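You operate a simulated robot arm through the tools that you are given. There is no shell and no other tool.

You run a simulated two-armed robot. Do the job below in one go: nothing can be reset, and whatever is moved stays where it is left.

## Task
Fit the orange bracket under both nuts, oil the rusty one, tighten both.
Fine: no spanner; use the bench's green nut driver; put the tools back.

Only the result counts: the job must be done as asked and must still hold three seconds after the hand-in. Knocking over, shifting, dropping, spilling or breaking anything else fails it.

## Robot
Two 6-joint arms with two-finger parallel grippers on one trunk that stands fixed in place. Base frame: the origin is at the foot of the trunk, x ahead of it, y to its left, z up. Units: cm, degrees, N and s.
The left shoulder is at [28, 18.5, 120.5], the right one opposite. With the tool pointing down near the work surface each hand reaches from about 52 to 92 cm from the base axis, measured 20 degrees to its own side. Payload 1.57 kg a hand.
Tool frame (each hand has its own): the origin (TCP) lies between the finger pads and is the grasp point; the fingertips stand 3 cm ahead of it; z points along the fingers, y is the line along which they close. The gripper opens to 8 cm. The fingers are 1.7 cm wide and 1.2 cm thick; the gripper's body (4 by 8.2 cm) begins 8 cm behind the TCP.
Orientation is that of the tool frame in the base frame, as a unit quaternion [x, y, z, w]. With the fingers straight down and closing along the base's y, the tool's x points along the base's -x, its y along +y and its z along -z.

## Interface
- The arms move only by the tool arm_command. It takes "left_series", "right_series" or both (then of equal length, played together; a hand with none holds still); each is a list of rows, each a list of 7 numbers: the shift along the base's x, y, z in mm, then the turn, a rotation vector about the base's x, y, z in degrees, then the opening, from 0 (shut) to 1 (fully open). In form: [[dx, dy, dz, rx, ry, rz, grip], ...]. A call has 1 to 20 rows; each row shifts and turns the commanded pose from where the row before left it. Each row takes 0.2 s and may step no farther than 5 cm and 8.6 degrees from the row before; otherwise, or with a gripper value out of range, the whole call is refused. Where a pose cannot be reached the arm comes as near as it can. A force on the tool above 40 N (or 10 N above the force at the start of the call, whichever is more), or a blocked arm, ends the call early, and 0.2 s more pass. Each finger travels about 15.3 cm/s and halts on what it meets, pressing with about 25 N; the grip force reading is that of the motor and also rises with nothing between the fingers. The clock runs only during rows and for 0.2 s after the last one: add rows that do not move to give the fingers time. It gives the time, the measured TCP pose, the force on the tool (base axes), the opening and the grip force at its end, in the units of the frame above (readings bear some noise), with the torque about the TCP (base axes, N m) and any sound that the robot's microphone picked up.
- Cameras (640 x 400 px; columns grow to the right, rows downward): "scene" is now at [22.96, -2.9, 164.05]; the picture's right is [-0.38, -0.92, 0.00], its down [-0.72, 0.30, -0.62] and it looks along [0.58, -0.24, -0.78] (base axes); focal length 327 px, centre (320, 200). "left" rides on the left gripper at [7.2, 0.7, -12.2] in its tool frame; the picture's right is [-0.09, 1.00, 0.00], its down [-0.84, -0.08, -0.54] and it looks along [-0.54, -0.05, 0.84] (tool axes); focal length 238 px, centre (320, 200). "right" rides on the right gripper at [7.2, -0.7, -12.2] in its tool frame; the picture's right is [0.09, 1.00, 0.00], its down [-0.84, 0.08, -0.54] and it looks along [-0.54, 0.05, 0.84] (tool axes); focal length 238 px, centre (320, 200). There is no depth. A picture from a camera that has moved, and an enlarged one, comes with that camera's place and axes in the base frame and with its lens.
- capture(camera): a new picture of that camera. The clock stands still meanwhile.
- lift_body(by): slides the trunk up (or, below 0, down) by that many cm; the arms and the scene camera ride with it, the base frame stays. It gives what a move gives, with no picture.
- turn_head(pan, tilt): turns the head with the scene camera to pan (to the left, within 86 degrees either way) and tilt (down, from -29 to 69), counted from straight ahead of the robot. It gives what a move gives.
- enlarge(camera, box): a new picture of the part [left, top, right, bottom] of that camera's present view, enlarged. The clock stands still meanwhile.
- job_done(): hands the job in; it is judged then, once.

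Places have to be worked out from the pictures, the camera data and where the tool is seen. Open the grippers and draw the arms clear of the work before you hand the job in, unless the task says otherwise.

The tools are called after ">>>" by a JSON object that holds its "fn" and its "kwargs". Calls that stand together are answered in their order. arm_command: Moves the arms, as the interface text tells. Its arguments: {"type":"object","properties":{"left_series":{"type":"array","items":{"type":"array","items":{"type":"number"}}},"right_series":{"type":"array","items":{"type":"array","items":{"type":"number"}}}},"required":[]} The other tools are called the same way: lift_body (by) moves the trunk up or down; turn_head (pan, tilt) turns the head that bears the scene camera; capture (camera) takes a picture; enlarge (camera, box) takes an enlarged picture of a part of a camera's view; job_done () hands the job in.

At the start:

```text
time: 0.0
left_ee_pos: [60.62, 5.23, 125.03]
left_tcp_rot: [0.0, 1.0, -0.001, 0.0]
left_ft_force: [-0.2, -0.8, -0.3]
left_wrist_torque: [0.03, -0.02, 0.01]
left_finger_gap: 7.99
left_finger_force: 0.0
right_ee_pos: [47.23, -38.47, 121.54]
right_tcp_rot: [0.0, 1.0, 0.0, 0.0]
right_ft_force: [-0.1, -0.1, -0.1]
right_wrist_torque: [0.0, 0.02, 0.03]
right_finger_gap: 7.99
right_finger_force: 0.0
trunk travel left (down, up): [-90.0, 9.0]
head pan, tilt (commanded): [-22.6, 51.3]
```

scene: 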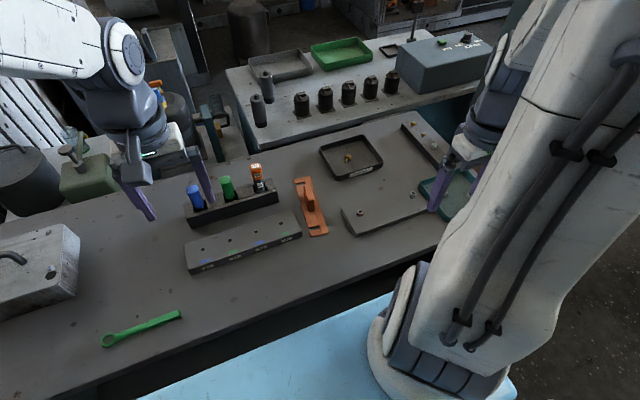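
right: 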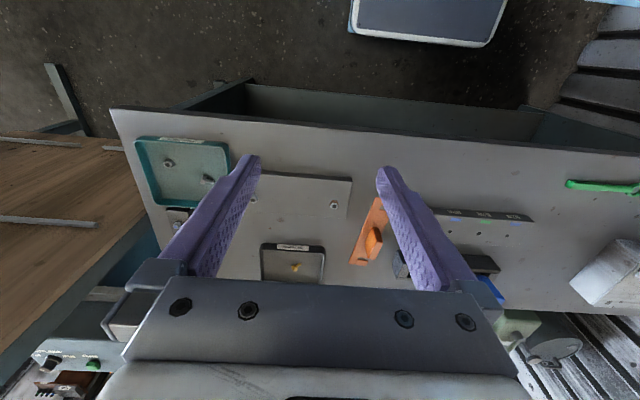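
left: 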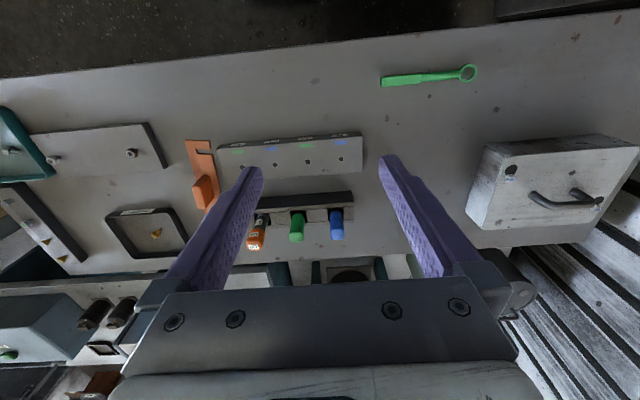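

I'll start by looking closely at the work area from the scene camera before moving anything.

>>> {"fn": "enlarge", "kwargs": {"camera": "scene", "box": [300, 110, 500, 250]}}

>>> {"fn": "enlarge", "kwargs": {"camera": "scene", "box": [170, 140, 350, 280]}}

>>> {"fn": "enlarge", "kwargs": {"camera": "scene", "box": [220, 20, 500, 160]}}

>>> {"fn": "enlarge", "kwargs": {"camera": "right", "box": [120, 120, 420, 300]}}

>>> {"fn": "enlarge", "kwargs": {"camera": "left", "box": [0, 80, 400, 300]}}

```text
2.86 times, centred on (400, 180) of scene
camera zoom: at [22.96, -2.9, 164.05], right [-0.38, -0.92, 0.0], down [-0.72, 0.3, -0.62], along [0.58, -0.24, -0.78], focal length 934 px, centre (91, 257)
```

zoom: 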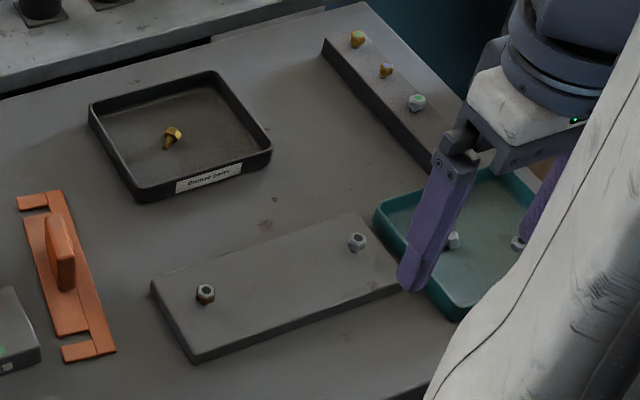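

```text
2.86 times, centred on (260, 210) of scene
camera zoom: at [22.96, -2.9, 164.05], right [-0.38, -0.92, 0.0], down [-0.72, 0.3, -0.62], along [0.58, -0.24, -0.78], focal length 934 px, centre (491, 171)
```

zoom: 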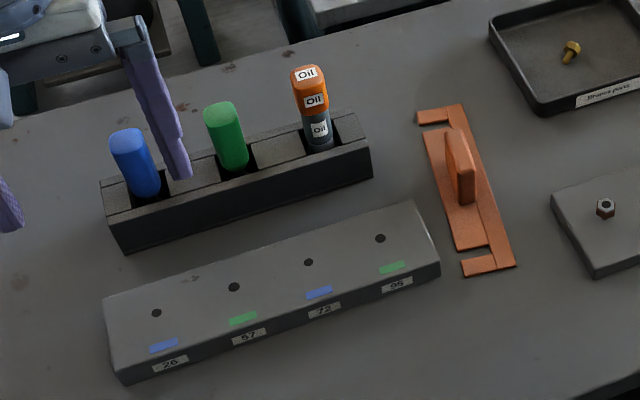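

```text
2.29 times, centred on (360, 90) of scene
camera zoom: at [22.96, -2.9, 164.05], right [-0.38, -0.92, 0.0], down [-0.72, 0.3, -0.62], along [0.58, -0.24, -0.78], focal length 747 px, centre (229, 451)
```

zoom: 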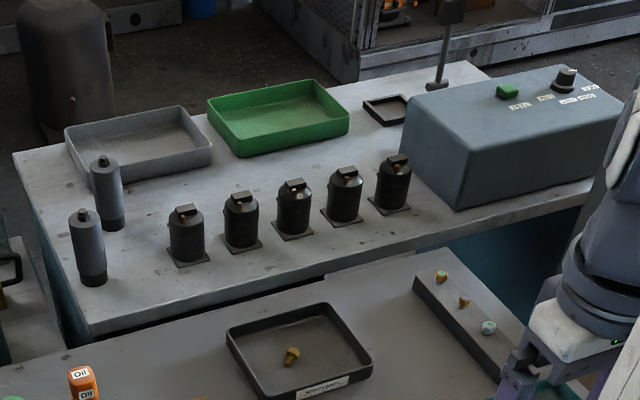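

```text
2.13 times, centred on (270, 210) of right
camera zoom: at [40.02, -39.11, 133.93], right [-0.09, 1.0, 0.0], down [0.84, 0.08, 0.54], along [0.54, 0.05, -0.84], focal length 508 px, centre (427, 179)
```

zoom: 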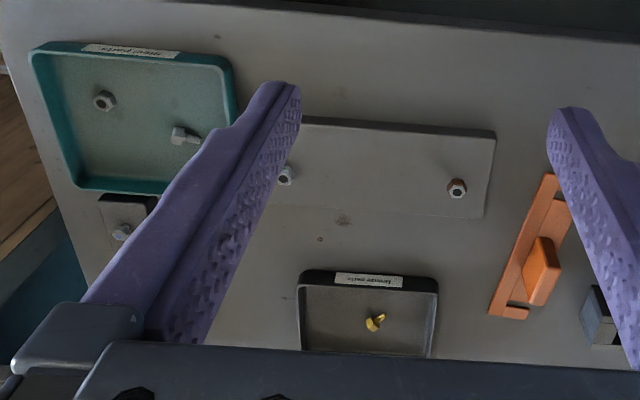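

```text
1.60 times, centred on (200, 190) of left
camera zoom: at [53.39, 5.92, 137.32], right [0.09, 1.0, 0.0], down [0.84, -0.08, 0.54], along [0.54, -0.05, -0.84], focal length 381 px, centre (512, 216)
```

zoom: 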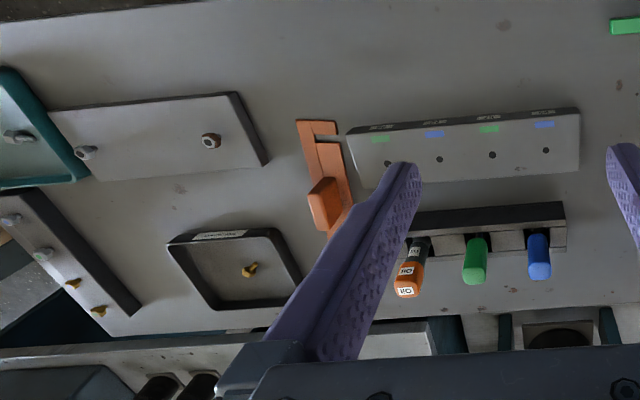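

Triangulating the rusty nut from two cameras puts it near (68, -33.5, 92). I'll zoom in further on the nuts, bracket, rack and numbered block to read the details.

>>> {"fn": "enlarge", "kwargs": {"camera": "scene", "box": [345, 175, 425, 225]}}

>>> {"fn": "enlarge", "kwargs": {"camera": "scene", "box": [280, 170, 344, 240]}}

>>> {"fn": "enlarge", "kwargs": {"camera": "scene", "box": [180, 155, 280, 225]}}

>>> {"fn": "enlarge", "kwargs": {"camera": "scene", "box": [180, 210, 310, 280]}}

>>> {"fn": "enlarge", "kwargs": {"camera": "scene", "box": [380, 20, 500, 100]}}

>>> {"fn": "enlarge", "kwargs": {"camera": "scene", "box": [310, 110, 470, 220]}}

```text
8.00 times, centred on (385, 200) of scene
camera zoom: at [22.96, -2.9, 164.05], right [-0.38, -0.92, 0.0], down [-0.72, 0.3, -0.62], along [0.58, -0.24, -0.78], focal length 2614 px, centre (-200, 200)
```

zoom: 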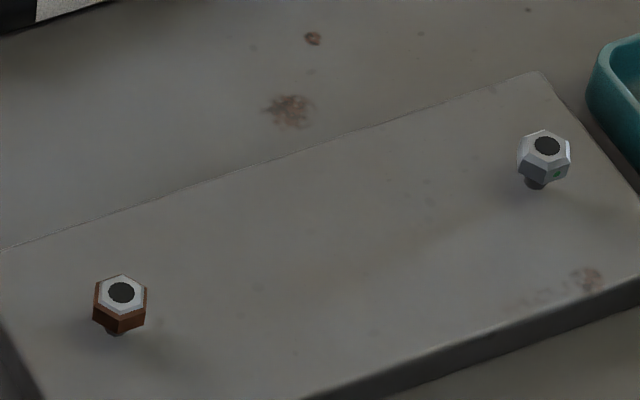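

```text
5.71 times, centred on (312, 205) of scene
camera zoom: at [22.96, -2.9, 164.05], right [-0.38, -0.92, 0.0], down [-0.72, 0.3, -0.62], along [0.58, -0.24, -0.78], focal length 1867 px, centre (366, 171)
```

zoom: 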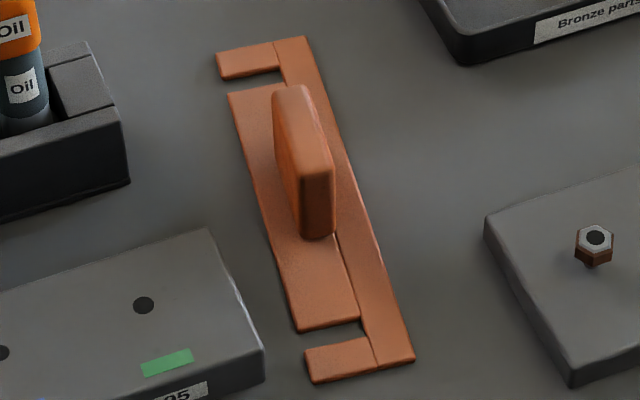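

```text
5.71 times, centred on (230, 190) of scene
camera zoom: at [22.96, -2.9, 164.05], right [-0.38, -0.92, 0.0], down [-0.72, 0.3, -0.62], along [0.58, -0.24, -0.78], focal length 1867 px, centre (834, 257)
```

zoom: 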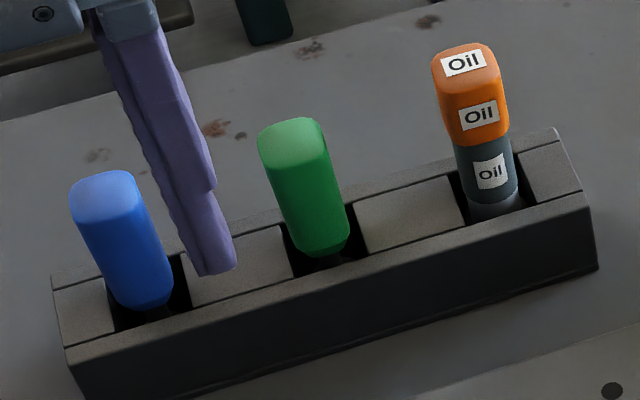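

```text
4.92 times, centred on (245, 245) of scene
camera zoom: at [22.96, -2.9, 164.05], right [-0.38, -0.92, 0.0], down [-0.72, 0.3, -0.62], along [0.58, -0.24, -0.78], focal length 1608 px, centre (689, -22)
```

zoom: 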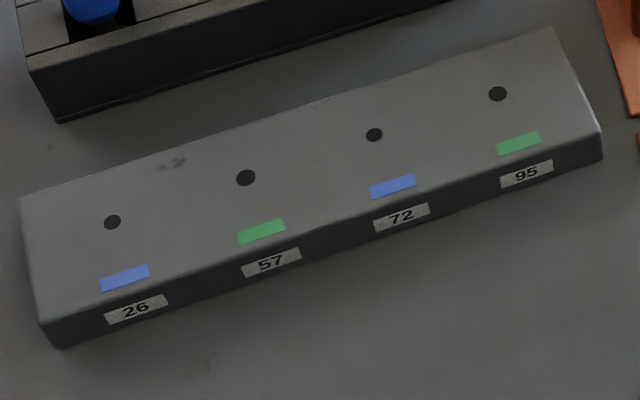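

```text
5.00 times, centred on (440, 60) of scene
camera zoom: at [22.96, -2.9, 164.05], right [-0.38, -0.92, 0.0], down [-0.72, 0.3, -0.62], along [0.58, -0.24, -0.78], focal length 1634 px, centre (-280, 900)
```

zoom: 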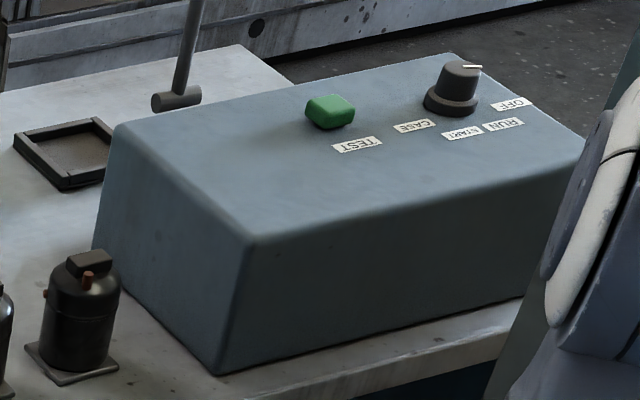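

```text
3.64 times, centred on (390, 165) of scene
camera zoom: at [22.96, -2.9, 164.05], right [-0.38, -0.92, 0.0], down [-0.72, 0.3, -0.62], along [0.58, -0.24, -0.78], focal length 1188 px, centre (66, 327)
```

zoom: 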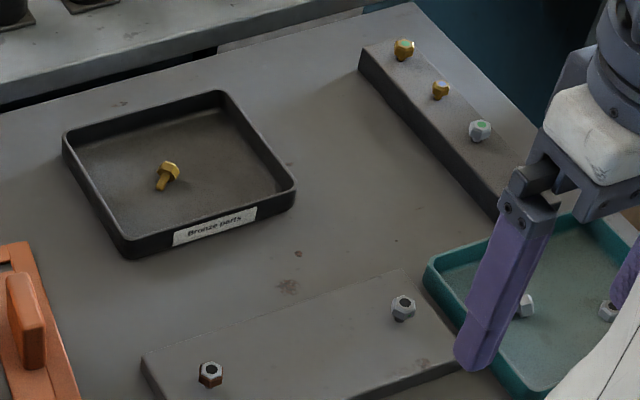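

Nuts sit near x≈68.6, at y≈-33.7 (rusty) and y≈-50.7 (clean); the bracket lies roughly along x near y≈-25. I'll bring the right hand over the fixture for a close look at the nuts, and shift the left hand back for a view of the rack.

>>> {"fn": "arm_command", "kwargs": {"right_series": [[16, -4, -22, 0, 0, 0, 1], [16, -4, -22, 0, 0, 0, 1], [16, -4, -22, 0, 0, 0, 1], [16, -4, -22, 0, 0, 0, 1], [16, -4, -22, 0, 0, 0, 1], [16, -4, -22, 0, 0, 0, 1], [16, -4, -22, 0, 0, 0, 1], [16, -4, -22, 0, 0, 0, 1], [0, 0, 0, 0, 0, 0, 1]], "left_series": [[0, 0, -10, 0, 0, 0, 1], [0, 0, -10, 0, 0, 0, 1], [0, 0, -10, 0, 0, 0, 1], [0, 0, -10, 0, 0, 0, 1], [0, 0, -10, 0, 0, 0, 1], [0, 0, -10, 0, 0, 0, 1], [0, 0, -10, 0, 0, 0, 1], [0, 0, -10, 0, 0, 0, 1], [0, 0, 0, 0, 0, 0, 1]]}}

>>> {"fn": "capture", "kwargs": {"camera": "right"}}

>>> {"fn": "capture", "kwargs": {"camera": "left"}}

>>> {"fn": "capture", "kwargs": {"camera": "scene"}}

```text
time: 2.0
left_ee_pos: [60.79, 5.27, 117.03]
left_tcp_rot: [0.0, 1.0, 0.0, 0.0]
left_ft_force: [0.7, -0.1, 0.1]
left_wrist_torque: [0.03, 0.01, 0.0]
left_finger_gap: 7.97
left_finger_force: 0.1
right_ee_pos: [60.03, -41.77, 104.15]
right_tcp_rot: [0.0, 1.0, 0.0, 0.0]
right_ft_force: [0.3, 0.0, 0.2]
right_wrist_torque: [0.04, -0.01, 0.0]
right_finger_gap: 8.02
right_finger_force: 0.1
trunk travel left (down, up): [-90.0, 9.0]
head pan, tilt (commanded): [-22.6, 51.3]
```

```text
taken
camera right: at [52.82, -42.42, 116.32], right [-0.09, 1.0, 0.0], down [0.84, 0.08, 0.54], along [0.54, 0.05, -0.84], focal length 238 px, centre (320, 200)
```

right: 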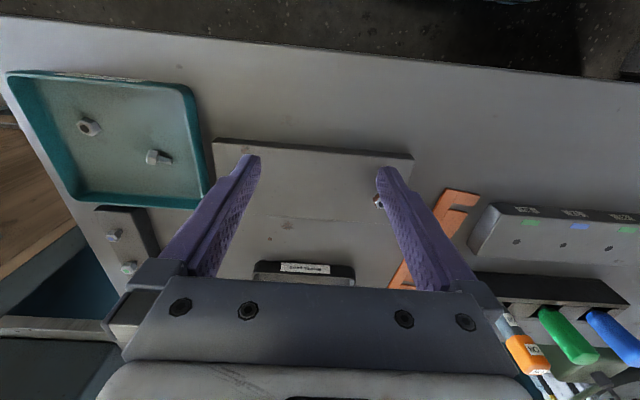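

```text
taken
camera left: at [53.35, 5.91, 129.28], right [0.09, 1.0, 0.0], down [0.84, -0.08, 0.54], along [0.54, -0.05, -0.84], focal length 238 px, centre (320, 200)
```

left: 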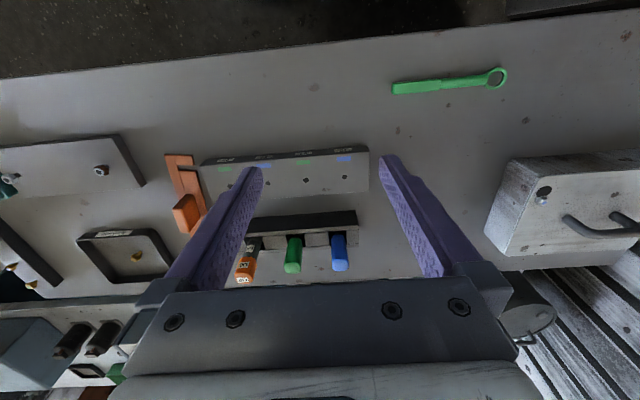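

```text
taken
camera scene: at [22.99, -2.91, 164.05], right [-0.38, -0.92, 0.0], down [-0.72, 0.3, -0.62], along [0.58, -0.24, -0.78], focal length 327 px, centre (320, 200)
```

scene: 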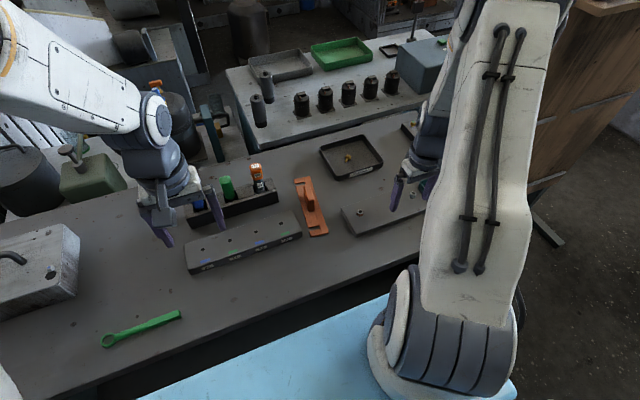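

The right camera shows the nuts partly hidden behind the fingers. I'll enlarge the right view and the left view for triangulation.

>>> {"fn": "enlarge", "kwargs": {"camera": "right", "box": [340, 150, 500, 290]}}

>>> {"fn": "enlarge", "kwargs": {"camera": "right", "box": [440, 190, 640, 390]}}

>>> {"fn": "enlarge", "kwargs": {"camera": "left", "box": [140, 130, 380, 290]}}

```text
2.86 times, centred on (420, 220) of right
camera zoom: at [52.82, -42.42, 116.32], right [-0.09, 1.0, 0.0], down [0.84, 0.08, 0.54], along [0.54, 0.05, -0.84], focal length 681 px, centre (34, 143)
```

zoom: 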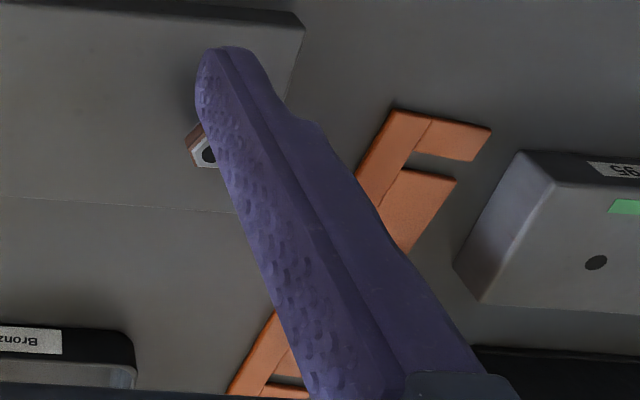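

```text
2.00 times, centred on (540, 290) of right
camera zoom: at [52.82, -42.42, 116.32], right [-0.09, 1.0, 0.0], down [0.84, 0.08, 0.54], along [0.54, 0.05, -0.84], focal length 477 px, centre (-120, 20)
```

zoom: 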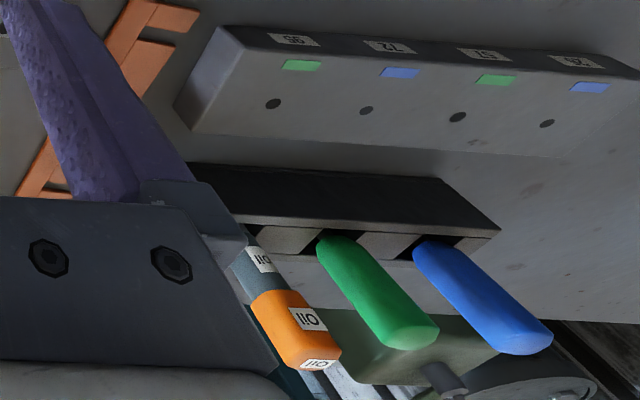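

```text
2.50 times, centred on (260, 210) of left
camera zoom: at [53.35, 5.91, 129.28], right [0.09, 1.0, 0.0], down [0.84, -0.08, 0.54], along [0.54, -0.05, -0.84], focal length 596 px, centre (470, 175)
```

zoom: 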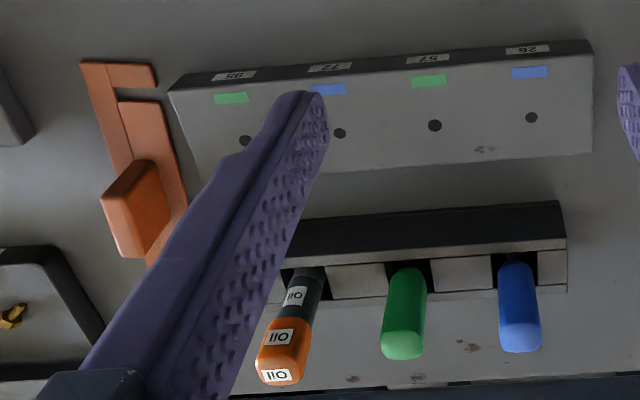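

Triangulating left and right views: green handle top ≈ (85.9, -1.9, 100.3), oil top ≈ (86.1, -10.5, 102.1), rack top z≈93.3, rusty nut top ≈ (68, -33.7, 92.2). Next I move the right hand so each nut sits between the fingers in the view.

>>> {"fn": "arm_command", "kwargs": {"right_series": [[0, 18, -9, 0, 0, 0, 1], [0, 18, -9, 0, 0, 0, 1], [0, 18, -9, 0, 0, 0, 1], [0, 18, -9, 0, 0, 0, 1], [0, 0, 0, 0, 0, 0, 1]]}}

>>> {"fn": "enlarge", "kwargs": {"camera": "right", "box": [260, 130, 400, 230]}}

>>> {"fn": "capture", "kwargs": {"camera": "right"}}

>>> {"fn": "enlarge", "kwargs": {"camera": "right", "box": [400, 140, 600, 300]}}

```text
time: 3.2
left_ee_pos: [60.59, 5.18, 117.12]
left_tcp_rot: [0.0, 1.0, 0.0, 0.0]
left_ft_force: [0.5, 0.0, -0.1]
left_wrist_torque: [0.03, -0.02, 0.0]
left_finger_gap: 8.02
left_finger_force: 0.1
right_ee_pos: [60.05, -34.39, 100.37]
right_tcp_rot: [0.0, 1.0, 0.0, 0.0]
right_ft_force: [-0.2, -0.4, 0.2]
right_wrist_torque: [-0.02, 0.01, 0.02]
right_finger_gap: 7.98
right_finger_force: 0.1
trunk travel left (down, up): [-90.0, 9.0]
head pan, tilt (commanded): [-22.6, 51.3]
```

```text
4.00 times, centred on (330, 180) of right
camera zoom: at [52.81, -35.06, 112.63], right [-0.09, 1.0, 0.0], down [0.84, 0.08, 0.54], along [0.54, 0.05, -0.84], focal length 953 px, centre (280, 280)
```

zoom: 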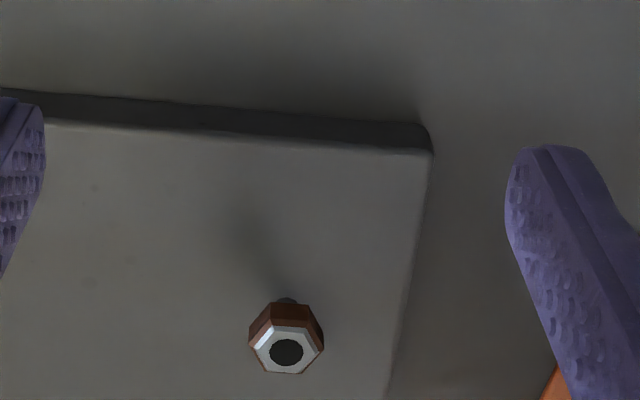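

```text
taken
camera right: at [52.81, -35.06, 112.63], right [-0.09, 1.0, 0.0], down [0.84, 0.08, 0.54], along [0.54, 0.05, -0.84], focal length 238 px, centre (320, 200)
```

right: 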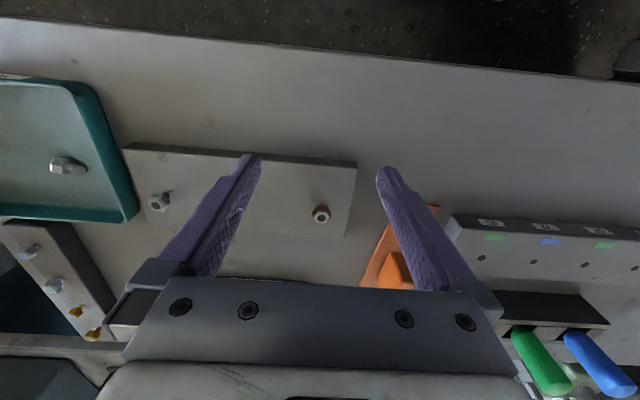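

```text
2.50 times, centred on (500, 220) of right
camera zoom: at [52.81, -35.06, 112.63], right [-0.09, 1.0, 0.0], down [0.84, 0.08, 0.54], along [0.54, 0.05, -0.84], focal length 596 px, centre (-130, 150)
```

zoom: 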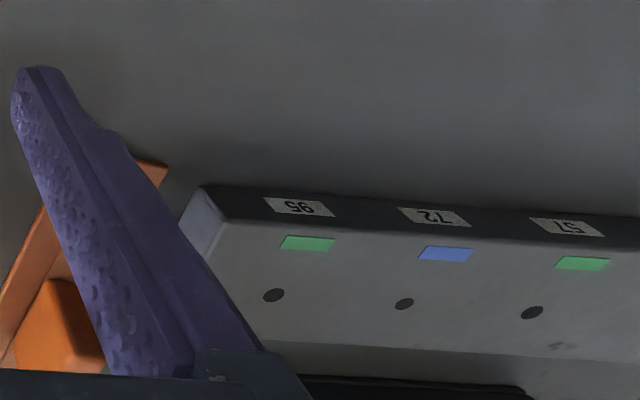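

Rusty nut top refined to about (68.0, -33.5, 92.5), about 1.95 cm across corners. To measure the gap under the nuts I'll tilt the right hand for a flatter view while backing off toward the robot.

>>> {"fn": "arm_command", "kwargs": {"right_series": [[-15, 0, 0, 0, -7.5, 0, 1], [-15, 0, 0, 0, -7.5, 0, 1], [-10, 0, 0, 0, -7.5, 0, 1], [-10, 0, 0, 0, -7.5, 0, 1], [0, 0, -10, 0, -7.5, 0, 1], [0, 0, -10, 0, 0, 0, 1], [0, 0, 0, 0, 0, 0, 1]]}}

>>> {"fn": "capture", "kwargs": {"camera": "right"}}

>>> {"fn": "enlarge", "kwargs": {"camera": "right", "box": [120, 130, 440, 290]}}

```text
time: 4.8
left_ee_pos: [60.59, 5.16, 117.1]
left_tcp_rot: [0.0, 1.0, 0.0, 0.0]
left_ft_force: [-0.5, -0.7, 0.1]
left_wrist_torque: [-0.01, -0.02, 0.02]
left_finger_gap: 8.01
left_finger_force: 0.1
right_ee_pos: [58.04, -32.29, 98.61]
right_tcp_rot: [-0.008, 0.985, 0.058, 0.165]
right_ft_force: [-0.2, 0.6, -0.4]
right_wrist_torque: [-0.02, -0.03, 0.0]
right_finger_gap: 8.0
right_finger_force: 0.0
right hand out of reach, approached as far as the arm can: row 1, 2, 3, 4, 6
trunk travel left (down, up): [-90.0, 9.0]
head pan, tilt (commanded): [-22.6, 51.3]
```

```text
taken
camera right: at [47.23, -34.42, 107.73], right [-0.12, 0.99, 0.08], down [0.61, 0.01, 0.79], along [0.78, 0.15, -0.61], focal length 238 px, centre (320, 200)
```

right: 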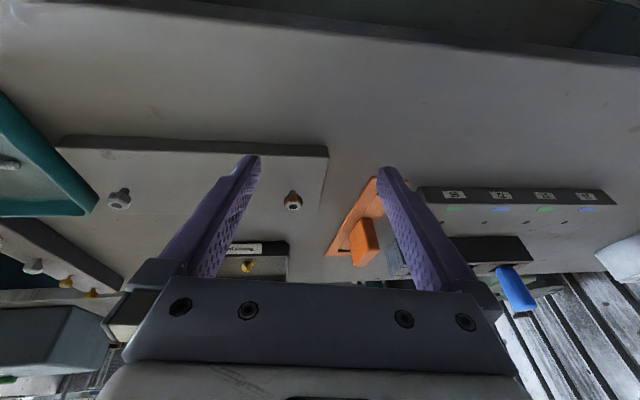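

```text
2.00 times, centred on (280, 210) of right
camera zoom: at [47.23, -34.42, 107.73], right [-0.12, 0.99, 0.08], down [0.61, 0.01, 0.79], along [0.78, 0.15, -0.61], focal length 477 px, centre (400, 180)
```

zoom: 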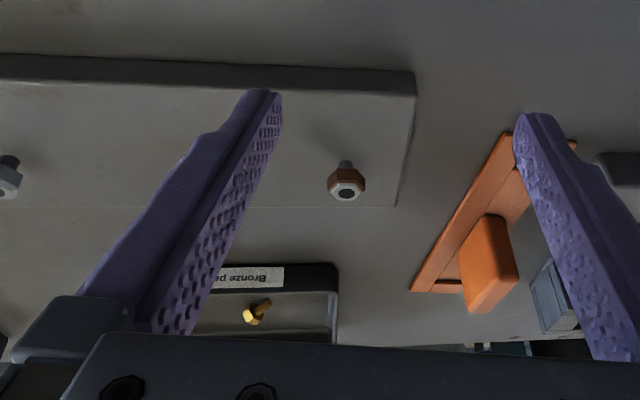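

This flatter view shows the gap. I'll zoom into the nuts and bracket from here.

>>> {"fn": "enlarge", "kwargs": {"camera": "right", "box": [260, 170, 330, 220]}}

>>> {"fn": "enlarge", "kwargs": {"camera": "right", "box": [80, 170, 150, 220]}}

>>> {"fn": "enlarge", "kwargs": {"camera": "right", "box": [300, 160, 440, 280]}}

```text
8.00 times, centred on (295, 195) of right
camera zoom: at [47.23, -34.42, 107.73], right [-0.12, 0.99, 0.08], down [0.61, 0.01, 0.79], along [0.78, 0.15, -0.61], focal length 1907 px, centre (520, 240)
```

zoom: 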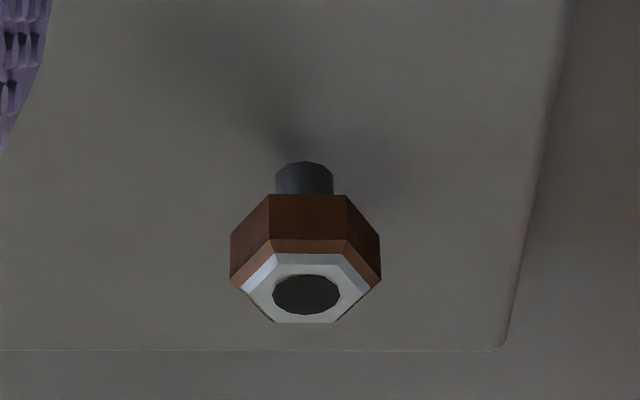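

```text
8.00 times, centred on (115, 195) of right
camera zoom: at [47.23, -34.42, 107.73], right [-0.12, 0.99, 0.08], down [0.61, 0.01, 0.79], along [0.78, 0.15, -0.61], focal length 1907 px, centre (1960, 240)
```

zoom: 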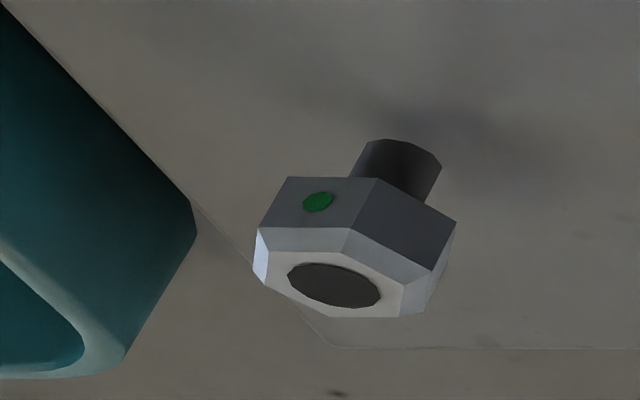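

```text
3.33 times, centred on (370, 220) of right
camera zoom: at [47.23, -34.42, 107.73], right [-0.12, 0.99, 0.08], down [0.61, 0.01, 0.79], along [0.78, 0.15, -0.61], focal length 794 px, centre (153, 133)
```

zoom: 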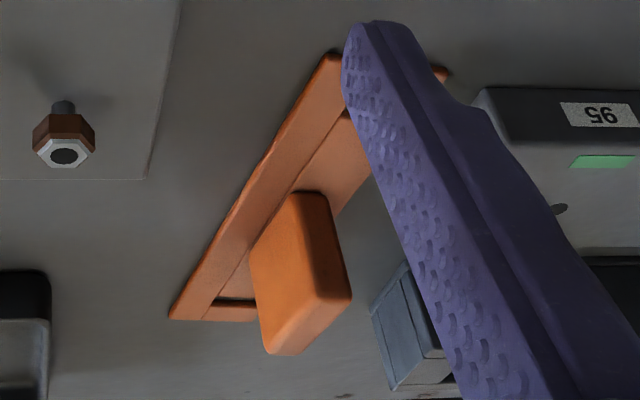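

The rusty nut has about 0.95 cm of free stud below it, and the bracket plate looks about 0.5 cm thick with side slots. I'll straighten the right hand back up and move above the bracket to locate its fin.

>>> {"fn": "arm_command", "kwargs": {"right_series": [[15, 0, 10, 0, 7.5, 0, 1], [15, 0, 10, 0, 7.5, 0, 1], [15, 0, 10, 0, 7.5, 0, 1], [15, 0, 10, 0, 7.5, 0, 1], [0, 0, 10, 0, 7.5, 0, 1], [0, 0, 0, 0, 0, 0, 1]]}}

```text
time: 6.2
left_ee_pos: [60.62, 5.31, 117.04]
left_tcp_rot: [0.0, 1.0, 0.001, 0.0]
left_ft_force: [-0.4, 0.5, -0.2]
left_wrist_torque: [0.02, -0.03, -0.02]
left_finger_gap: 7.99
left_finger_force: 0.1
right_ee_pos: [62.38, -31.06, 102.28]
right_tcp_rot: [0.006, 0.994, 0.081, -0.073]
right_ft_force: [0.1, 0.3, -1.0]
right_wrist_torque: [0.02, 0.0, 0.0]
right_finger_gap: 8.0
right_finger_force: 0.0
right hand out of reach, approached as far as the arm can: row 2, 3, 4
trunk travel left (down, up): [-90.0, 9.0]
head pan, tilt (commanded): [-22.6, 51.3]
```

The arm got clipped by its reach while tilting, leaving a residual tilt of about (9.3, 8.4, -0.7) degrees. I undo that and raise the hand over the bracket area.

>>> {"fn": "arm_command", "kwargs": {"right_series": [[10, 10, 10, -4.65, -4.2, 0.35, 1], [10, 10, 10, -4.65, -4.2, 0.35, 1], [20, 15, 10, 0, 0, 0, 1], [20, 15, 10, 0, 0, 0, 1], [20, 10, 10, 0, 0, 0, 1], [0, 0, 0, 0, 0, 0, 1]]}}

>>> {"fn": "capture", "kwargs": {"camera": "right"}}

```text
time: 7.6
left_ee_pos: [60.51, 5.33, 117.07]
left_tcp_rot: [-0.001, 1.0, 0.0, 0.0]
left_ft_force: [-0.7, 0.2, -0.2]
left_wrist_torque: [0.01, -0.03, 0.02]
left_finger_gap: 8.0
left_finger_force: 0.0
right_ee_pos: [70.39, -24.89, 107.15]
right_tcp_rot: [0.0, 1.0, 0.001, 0.001]
right_ft_force: [-1.3, 0.2, 0.8]
right_wrist_torque: [0.01, 0.02, 0.01]
right_finger_gap: 7.99
right_finger_force: 0.1
trunk travel left (down, up): [-90.0, 9.0]
head pan, tilt (commanded): [-22.6, 51.3]
```

```text
taken
camera right: at [63.2, -25.62, 119.38], right [-0.09, 1.0, 0.0], down [0.84, 0.08, 0.54], along [0.54, 0.05, -0.84], focal length 238 px, centre (320, 200)
```

right: 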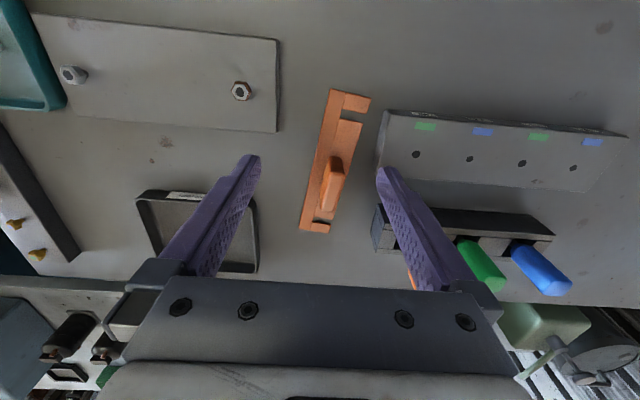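

Excellent view with the bracket and both nuts visible. I'll zoom in on them for precise coordinates.

>>> {"fn": "enlarge", "kwargs": {"camera": "right", "box": [280, 75, 400, 245]}}

>>> {"fn": "enlarge", "kwargs": {"camera": "right", "box": [30, 10, 290, 150]}}

>>> {"fn": "enlarge", "kwargs": {"camera": "right", "box": [360, 180, 600, 310]}}

>>> {"fn": "enlarge", "kwargs": {"camera": "left", "box": [140, 140, 220, 240]}}

>>> {"fn": "enlarge", "kwargs": {"camera": "right", "box": [225, 70, 255, 110]}}

>>> {"fn": "enlarge", "kwargs": {"camera": "right", "box": [55, 60, 95, 90]}}

```text
2.35 times, centred on (340, 160) of right
camera zoom: at [63.2, -25.62, 119.38], right [-0.09, 1.0, 0.0], down [0.84, 0.08, 0.54], along [0.54, 0.05, -0.84], focal length 561 px, centre (273, 294)
```

zoom: 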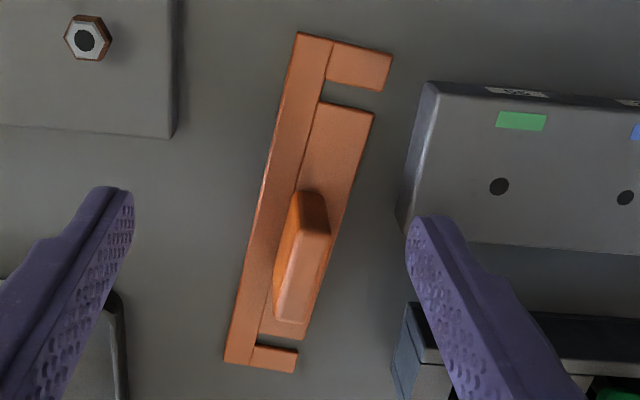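

```text
2.46 times, centred on (160, 80) of right
camera zoom: at [63.2, -25.62, 119.38], right [-0.09, 1.0, 0.0], down [0.84, 0.08, 0.54], along [0.54, 0.05, -0.84], focal length 587 px, centre (714, 495)
```

zoom: 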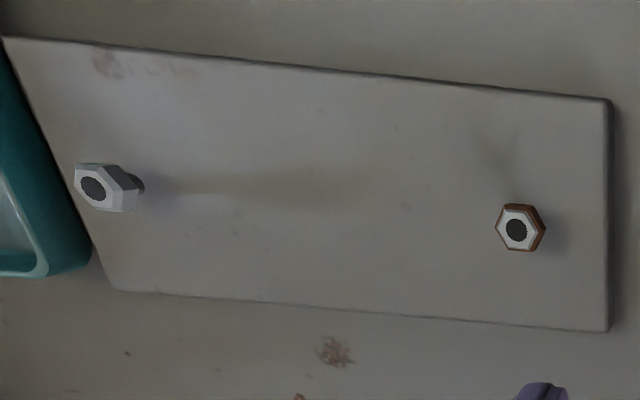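

```text
2.67 times, centred on (480, 245) of right
camera zoom: at [63.2, -25.62, 119.38], right [-0.09, 1.0, 0.0], down [0.84, 0.08, 0.54], along [0.54, 0.05, -0.84], focal length 636 px, centre (-107, 80)
```

zoom: 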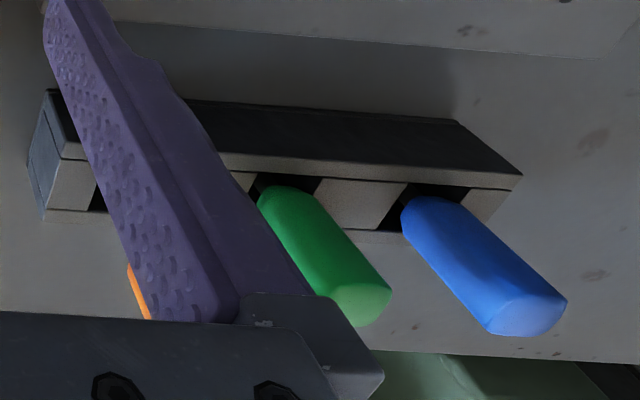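

```text
4.00 times, centred on (180, 190) of left
camera zoom: at [53.34, 5.92, 129.31], right [0.09, 1.0, 0.0], down [0.84, -0.08, 0.54], along [0.54, -0.05, -0.84], focal length 953 px, centre (880, 240)
```

zoom: 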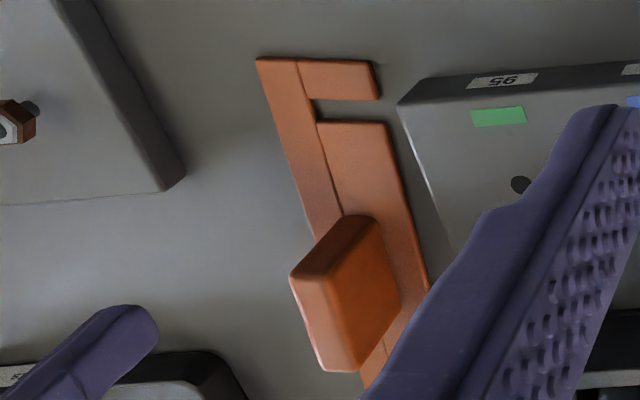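

```text
10.00 times, centred on (240, 90) of right
camera zoom: at [63.2, -25.62, 119.38], right [-0.09, 1.0, 0.0], down [0.84, 0.08, 0.54], along [0.54, 0.05, -0.84], focal length 2384 px, centre (1120, 1300)
```

zoom: 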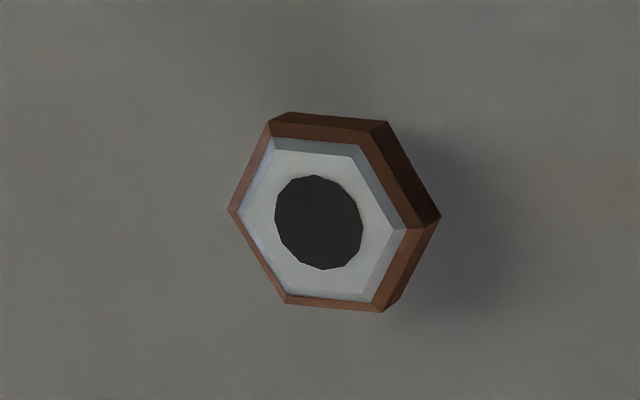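

```text
13.33 times, centred on (75, 75) of right
camera zoom: at [63.2, -25.62, 119.38], right [-0.09, 1.0, 0.0], down [0.84, 0.08, 0.54], along [0.54, 0.05, -0.84], focal length 3178 px, centre (3587, 1867)
```

zoom: 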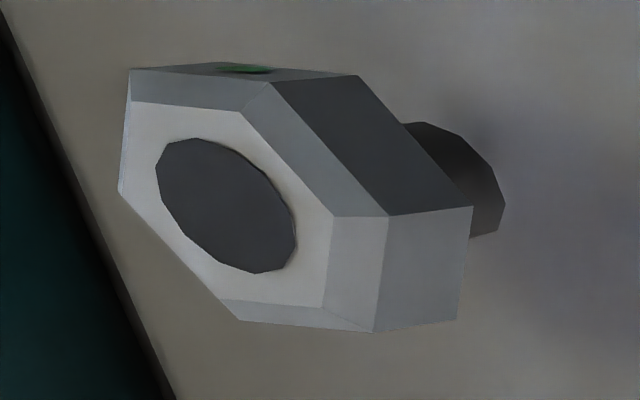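

Combining views: both nuts sit at x≈67.96, y≈-33.5 and -50.5, tops z≈92.5, with corners along ±y; plate top z≈90, bench z≈88. The bracket's fin centre is ≈(78.5, -22.65), top z≈93.8, thickness ≈1.5, yaw ≈-6.9°; slots are at ±8.5 cm, opening to +y. I'll move over the fin with half-open fingers.

>>> {"fn": "arm_command", "kwargs": {"right_series": [[20.3, 5.6, -10, 0, 0, -1.7, 0.5], [20.3, 5.6, -15, 0, 0, -1.7, 0.5], [20.3, 5.6, -20, 0, 0, -1.7, 0.5], [20.2, 5.6, -20, 0, 0, -1.8, 0.5], [0, 0, -20, 0, 0, 0, 0.5], [0, 0, 0, 0, 0, 0, 0.5]]}}

>>> {"fn": "capture", "kwargs": {"camera": "right"}}

>>> {"fn": "enlarge", "kwargs": {"camera": "scene", "box": [260, 130, 400, 250]}}

>>> {"fn": "enlarge", "kwargs": {"camera": "left", "box": [120, 120, 280, 260]}}

```text
time: 9.0
left_ee_pos: [60.64, 5.24, 117.07]
left_tcp_rot: [0.0, 1.0, 0.0, 0.0]
left_ft_force: [0.0, 0.8, -0.7]
left_wrist_torque: [-0.05, -0.01, -0.04]
left_finger_gap: 8.0
left_finger_force: 0.0
right_ee_pos: [78.47, -22.78, 98.63]
right_tcp_rot: [0.06, 0.998, 0.0, 0.002]
right_ft_force: [0.0, -0.6, -0.2]
right_wrist_torque: [-0.02, 0.0, -0.01]
right_finger_gap: 4.02
right_finger_force: 0.1
trunk travel left (down, up): [-90.0, 9.0]
head pan, tilt (commanded): [-22.6, 51.3]
```

```text
taken
camera right: at [71.29, -22.58, 110.93], right [0.03, 1.0, 0.0], down [0.84, -0.03, 0.54], along [0.54, -0.01, -0.84], focal length 238 px, centre (320, 200)
```

right: 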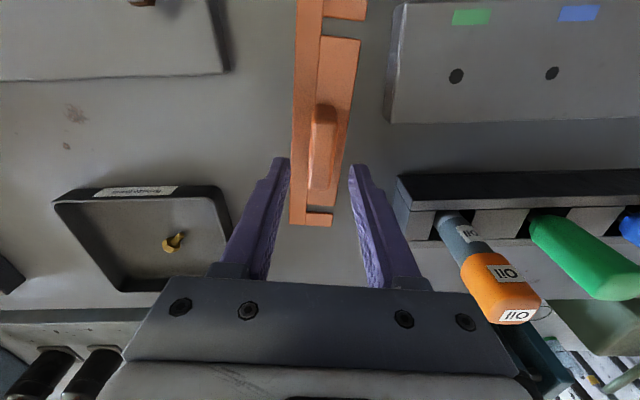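

```text
3.33 times, centred on (330, 190) of scene
camera zoom: at [22.97, -2.9, 164.05], right [-0.38, -0.92, 0.0], down [-0.72, 0.3, -0.62], along [0.58, -0.24, -0.78], focal length 1089 px, centre (287, 233)
```

zoom: 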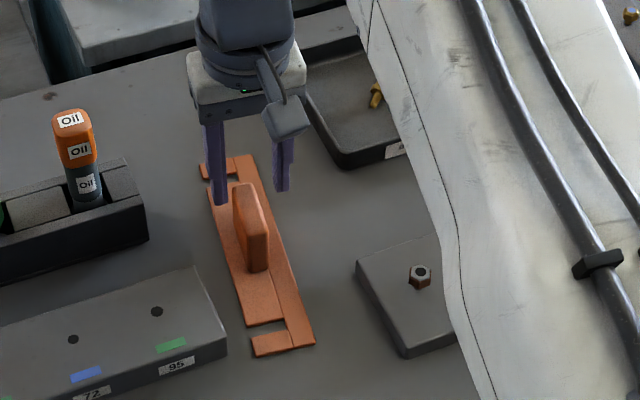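

```text
2.86 times, centred on (200, 190) of left
camera zoom: at [53.35, 5.92, 129.31], right [0.09, 1.0, 0.0], down [0.84, -0.08, 0.54], along [0.54, -0.05, -0.84], focal length 681 px, centre (663, 229)
```

zoom: 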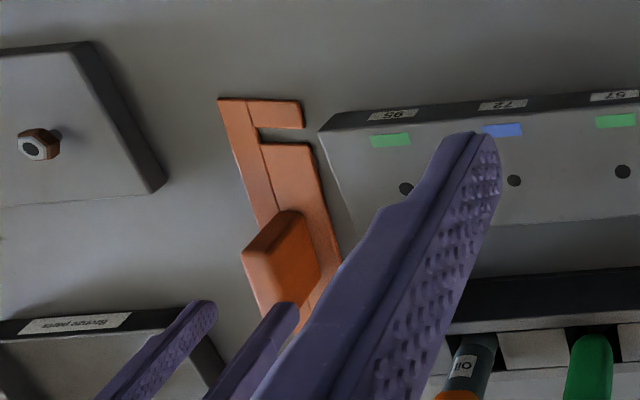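

The fin is centred between the fingers (centre ≈ (78.3, -22.5)). I descend to TCP z≈92.4 and close on the fin.

>>> {"fn": "arm_command", "kwargs": {"right_series": [[0, 2, -16, 0, 0, 0, 0.5], [0, 0, -16, 0, 0, 0, 0.5], [0, 0, -15, 0, 0, 0, 0.5], [0, 0, -15, 0, 0, 0, 0.5], [0, 0, 0, 0, 0, 0, 0.5], [0, 0, 0, 0, 0, 0, 0.1], [0, 0, 0, 0, 0, 0, 0.1], [0, 0, 0, 0, 0, 0, 0.0], [0, 0, 0, 0, 0, 0, 0.0]]}}

>>> {"fn": "capture", "kwargs": {"camera": "right"}}

```text
time: 11.0
left_ee_pos: [60.63, 5.21, 117.11]
left_tcp_rot: [0.0, 1.0, 0.0, 0.0]
left_ft_force: [0.6, -1.3, 0.0]
left_wrist_torque: [0.01, 0.0, -0.01]
left_finger_gap: 7.99
left_finger_force: 0.1
right_ee_pos: [78.4, -22.51, 92.52]
right_tcp_rot: [0.061, 0.998, 0.001, 0.002]
right_ft_force: [0.6, 0.0, 1.8]
right_wrist_torque: [-0.13, 0.0, -0.21]
right_finger_gap: 1.99
right_finger_force: 24.9
trunk travel left (down, up): [-90.0, 9.0]
head pan, tilt (commanded): [-22.6, 51.3]
```

```text
taken
camera right: at [71.25, -22.3, 104.79], right [0.03, 1.0, 0.0], down [0.84, -0.03, 0.54], along [0.54, -0.01, -0.84], focal length 238 px, centre (320, 200)
```

right: 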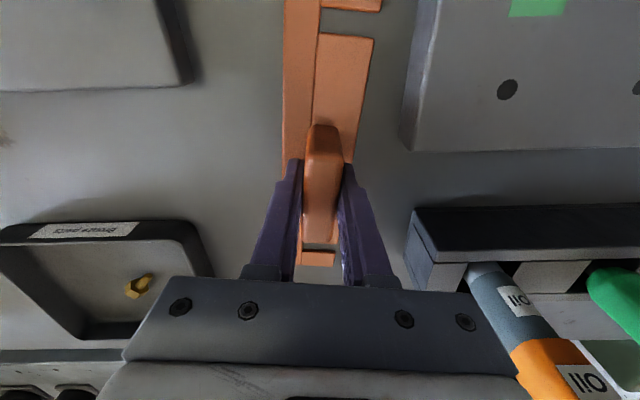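

Fin gripped (gap 1.99 cm, 24.9 N). I lift it straight up slowly and check.

>>> {"fn": "arm_command", "kwargs": {"right_series": [[0, 0, 10, 0, 0, 0, 0], [0, 0, 15, 0, 0, 0, 0], [0, 0, 20, 0, 0, 0, 0], [0, 0, 20, 0, 0, 0, 0], [0, 0, 20, 0, 0, 0, 0], [0, 0, 0, 0, 0, 0, 0]]}}

>>> {"fn": "capture", "kwargs": {"camera": "right"}}

>>> {"fn": "enlarge", "kwargs": {"camera": "scene", "box": [240, 110, 420, 250]}}

```text
time: 12.4
left_ee_pos: [60.57, 5.23, 117.15]
left_tcp_rot: [0.0, 1.0, 0.0, -0.001]
left_ft_force: [0.6, 0.5, -0.2]
left_wrist_torque: [-0.01, 0.01, 0.0]
left_finger_gap: 7.99
left_finger_force: 0.0
right_ee_pos: [78.35, -22.46, 100.8]
right_tcp_rot: [0.06, 0.998, 0.002, 0.0]
right_ft_force: [0.2, 0.1, -2.0]
right_wrist_torque: [0.0, -0.02, 0.01]
right_finger_gap: 1.98
right_finger_force: 25.6
trunk travel left (down, up): [-90.0, 9.0]
head pan, tilt (commanded): [-22.6, 51.3]
```

```text
taken
camera right: at [71.2, -22.19, 113.26], right [0.03, 1.0, 0.0], down [0.84, -0.03, 0.54], along [0.54, -0.01, -0.84], focal length 238 px, centre (320, 200)
```

right: 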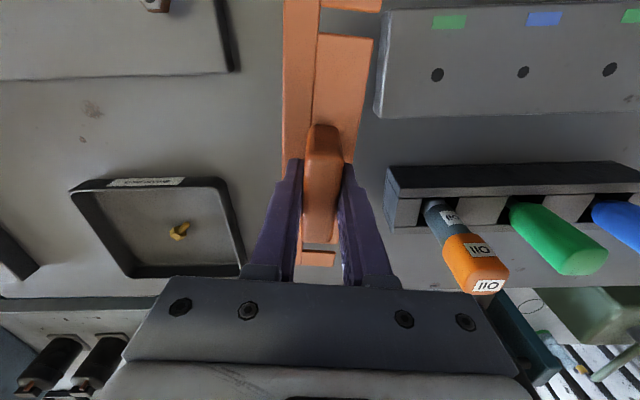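

```text
2.86 times, centred on (330, 180) of scene
camera zoom: at [22.96, -2.9, 164.05], right [-0.38, -0.92, 0.0], down [-0.72, 0.3, -0.62], along [0.58, -0.24, -0.78], focal length 934 px, centre (291, 257)
```

zoom: 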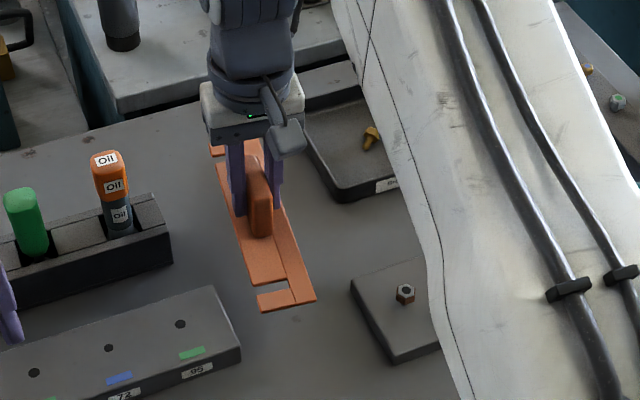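

Bracket is held firmly. I carry it to a point in front of the fixture while rotating about -83° so the slots face +x, staying well above everything.

>>> {"fn": "arm_command", "kwargs": {"right_series": [[-16, -20, 0, 0, 0, -4, 0], [-16, -20, 0, 0, 0, -8.31, 0], [-16, -20, 0, 0, 0, -8.31, 0], [-16, -20, 0, 0, 0, -8.31, 0], [-16, -20, 0, 0, 0, -8.31, 0], [-16, -20, 0, 0, 0, -8.31, 0], [-16, -20, 0, 0, 0, -8.31, 0], [-16, -20, 0, 0, 0, -8.31, 0], [-16, -20, 0, 0, 0, -8.31, 0], [-14, -15, 0, 0, 0, -8.31, 0], [0, 0, 0, 0, 0, -4.31, 0], [0, 0, 0, 0, 0, 0, 0]]}}

>>> {"fn": "capture", "kwargs": {"camera": "right"}}

>>> {"fn": "capture", "kwargs": {"camera": "scene"}}

>>> {"fn": "capture", "kwargs": {"camera": "left"}}

```text
time: 15.0
left_ee_pos: [60.59, 5.23, 117.16]
left_tcp_rot: [0.001, 1.0, 0.0, 0.001]
left_ft_force: [0.4, 0.5, 0.0]
left_wrist_torque: [0.01, -0.01, 0.02]
left_finger_gap: 7.98
left_finger_force: 0.0
right_ee_pos: [62.71, -41.99, 101.08]
right_tcp_rot: [0.708, 0.706, 0.0, 0.001]
right_ft_force: [0.5, -0.2, -2.7]
right_wrist_torque: [0.0, 0.01, 0.01]
right_finger_gap: 2.0
right_finger_force: 24.9
trunk travel left (down, up): [-90.0, 9.0]
head pan, tilt (commanded): [-22.6, 51.3]
```

```text
taken
camera right: at [62.06, -34.66, 113.29], right [1.0, 0.09, 0.0], down [0.07, -0.84, 0.54], along [0.05, -0.54, -0.84], focal length 238 px, centre (320, 200)
```

right: 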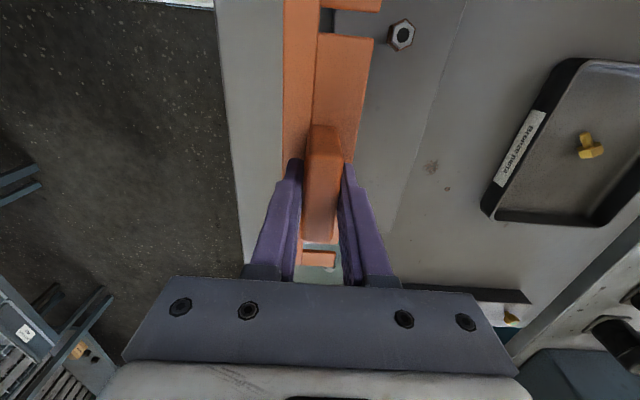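

```text
taken
camera scene: at [22.97, -2.9, 164.05], right [-0.38, -0.92, 0.0], down [-0.72, 0.3, -0.62], along [0.58, -0.24, -0.78], focal length 327 px, centre (320, 200)
```

scene: 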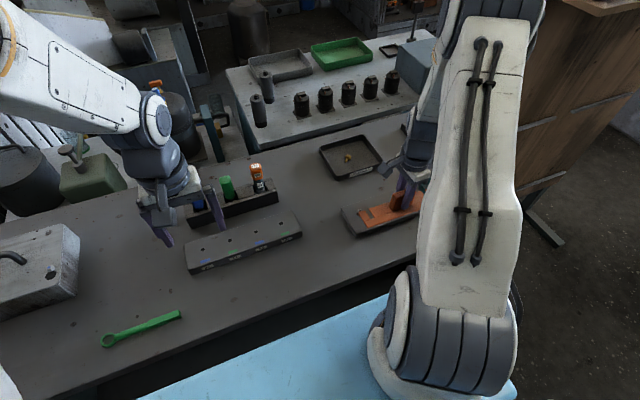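

```text
taken
camera left: at [53.35, 5.91, 129.31], right [0.09, 1.0, 0.0], down [0.84, -0.08, 0.54], along [0.54, -0.05, -0.84], focal length 238 px, centre (320, 200)
```

left: 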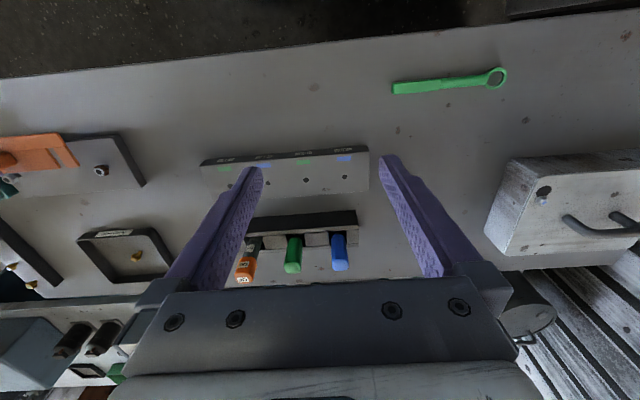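

Bracket is now oriented along y with slots facing +x. I'll zoom in to check slot-to-stud alignment in y.

>>> {"fn": "enlarge", "kwargs": {"camera": "right", "box": [260, 0, 460, 120]}}

>>> {"fn": "enlarge", "kwargs": {"camera": "scene", "box": [330, 160, 450, 250]}}

>>> {"fn": "enlarge", "kwargs": {"camera": "left", "box": [0, 100, 160, 220]}}

```text
3.20 times, centred on (360, 60) of right
camera zoom: at [62.06, -34.66, 113.29], right [1.0, 0.09, 0.0], down [0.07, -0.84, 0.54], along [0.05, -0.54, -0.84], focal length 763 px, centre (192, 648)
```

zoom: 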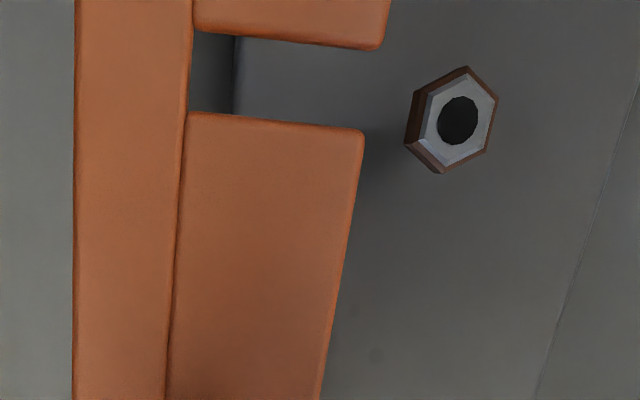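

```text
4.44 times, centred on (390, 205) of scene
camera zoom: at [22.97, -2.9, 164.05], right [-0.38, -0.92, 0.0], down [-0.72, 0.3, -0.62], along [0.58, -0.24, -0.78], focal length 1452 px, centre (9, 178)
```

zoom: 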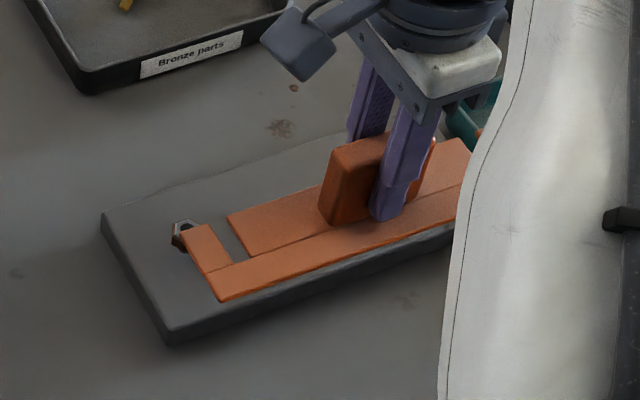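

```text
3.33 times, centred on (80, 160) of left
camera zoom: at [53.35, 5.91, 129.31], right [0.09, 1.0, 0.0], down [0.84, -0.08, 0.54], along [0.54, -0.05, -0.84], focal length 794 px, centre (1120, 333)
```

zoom: 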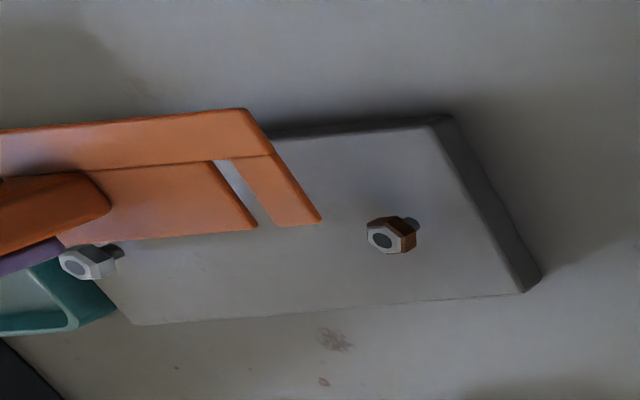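

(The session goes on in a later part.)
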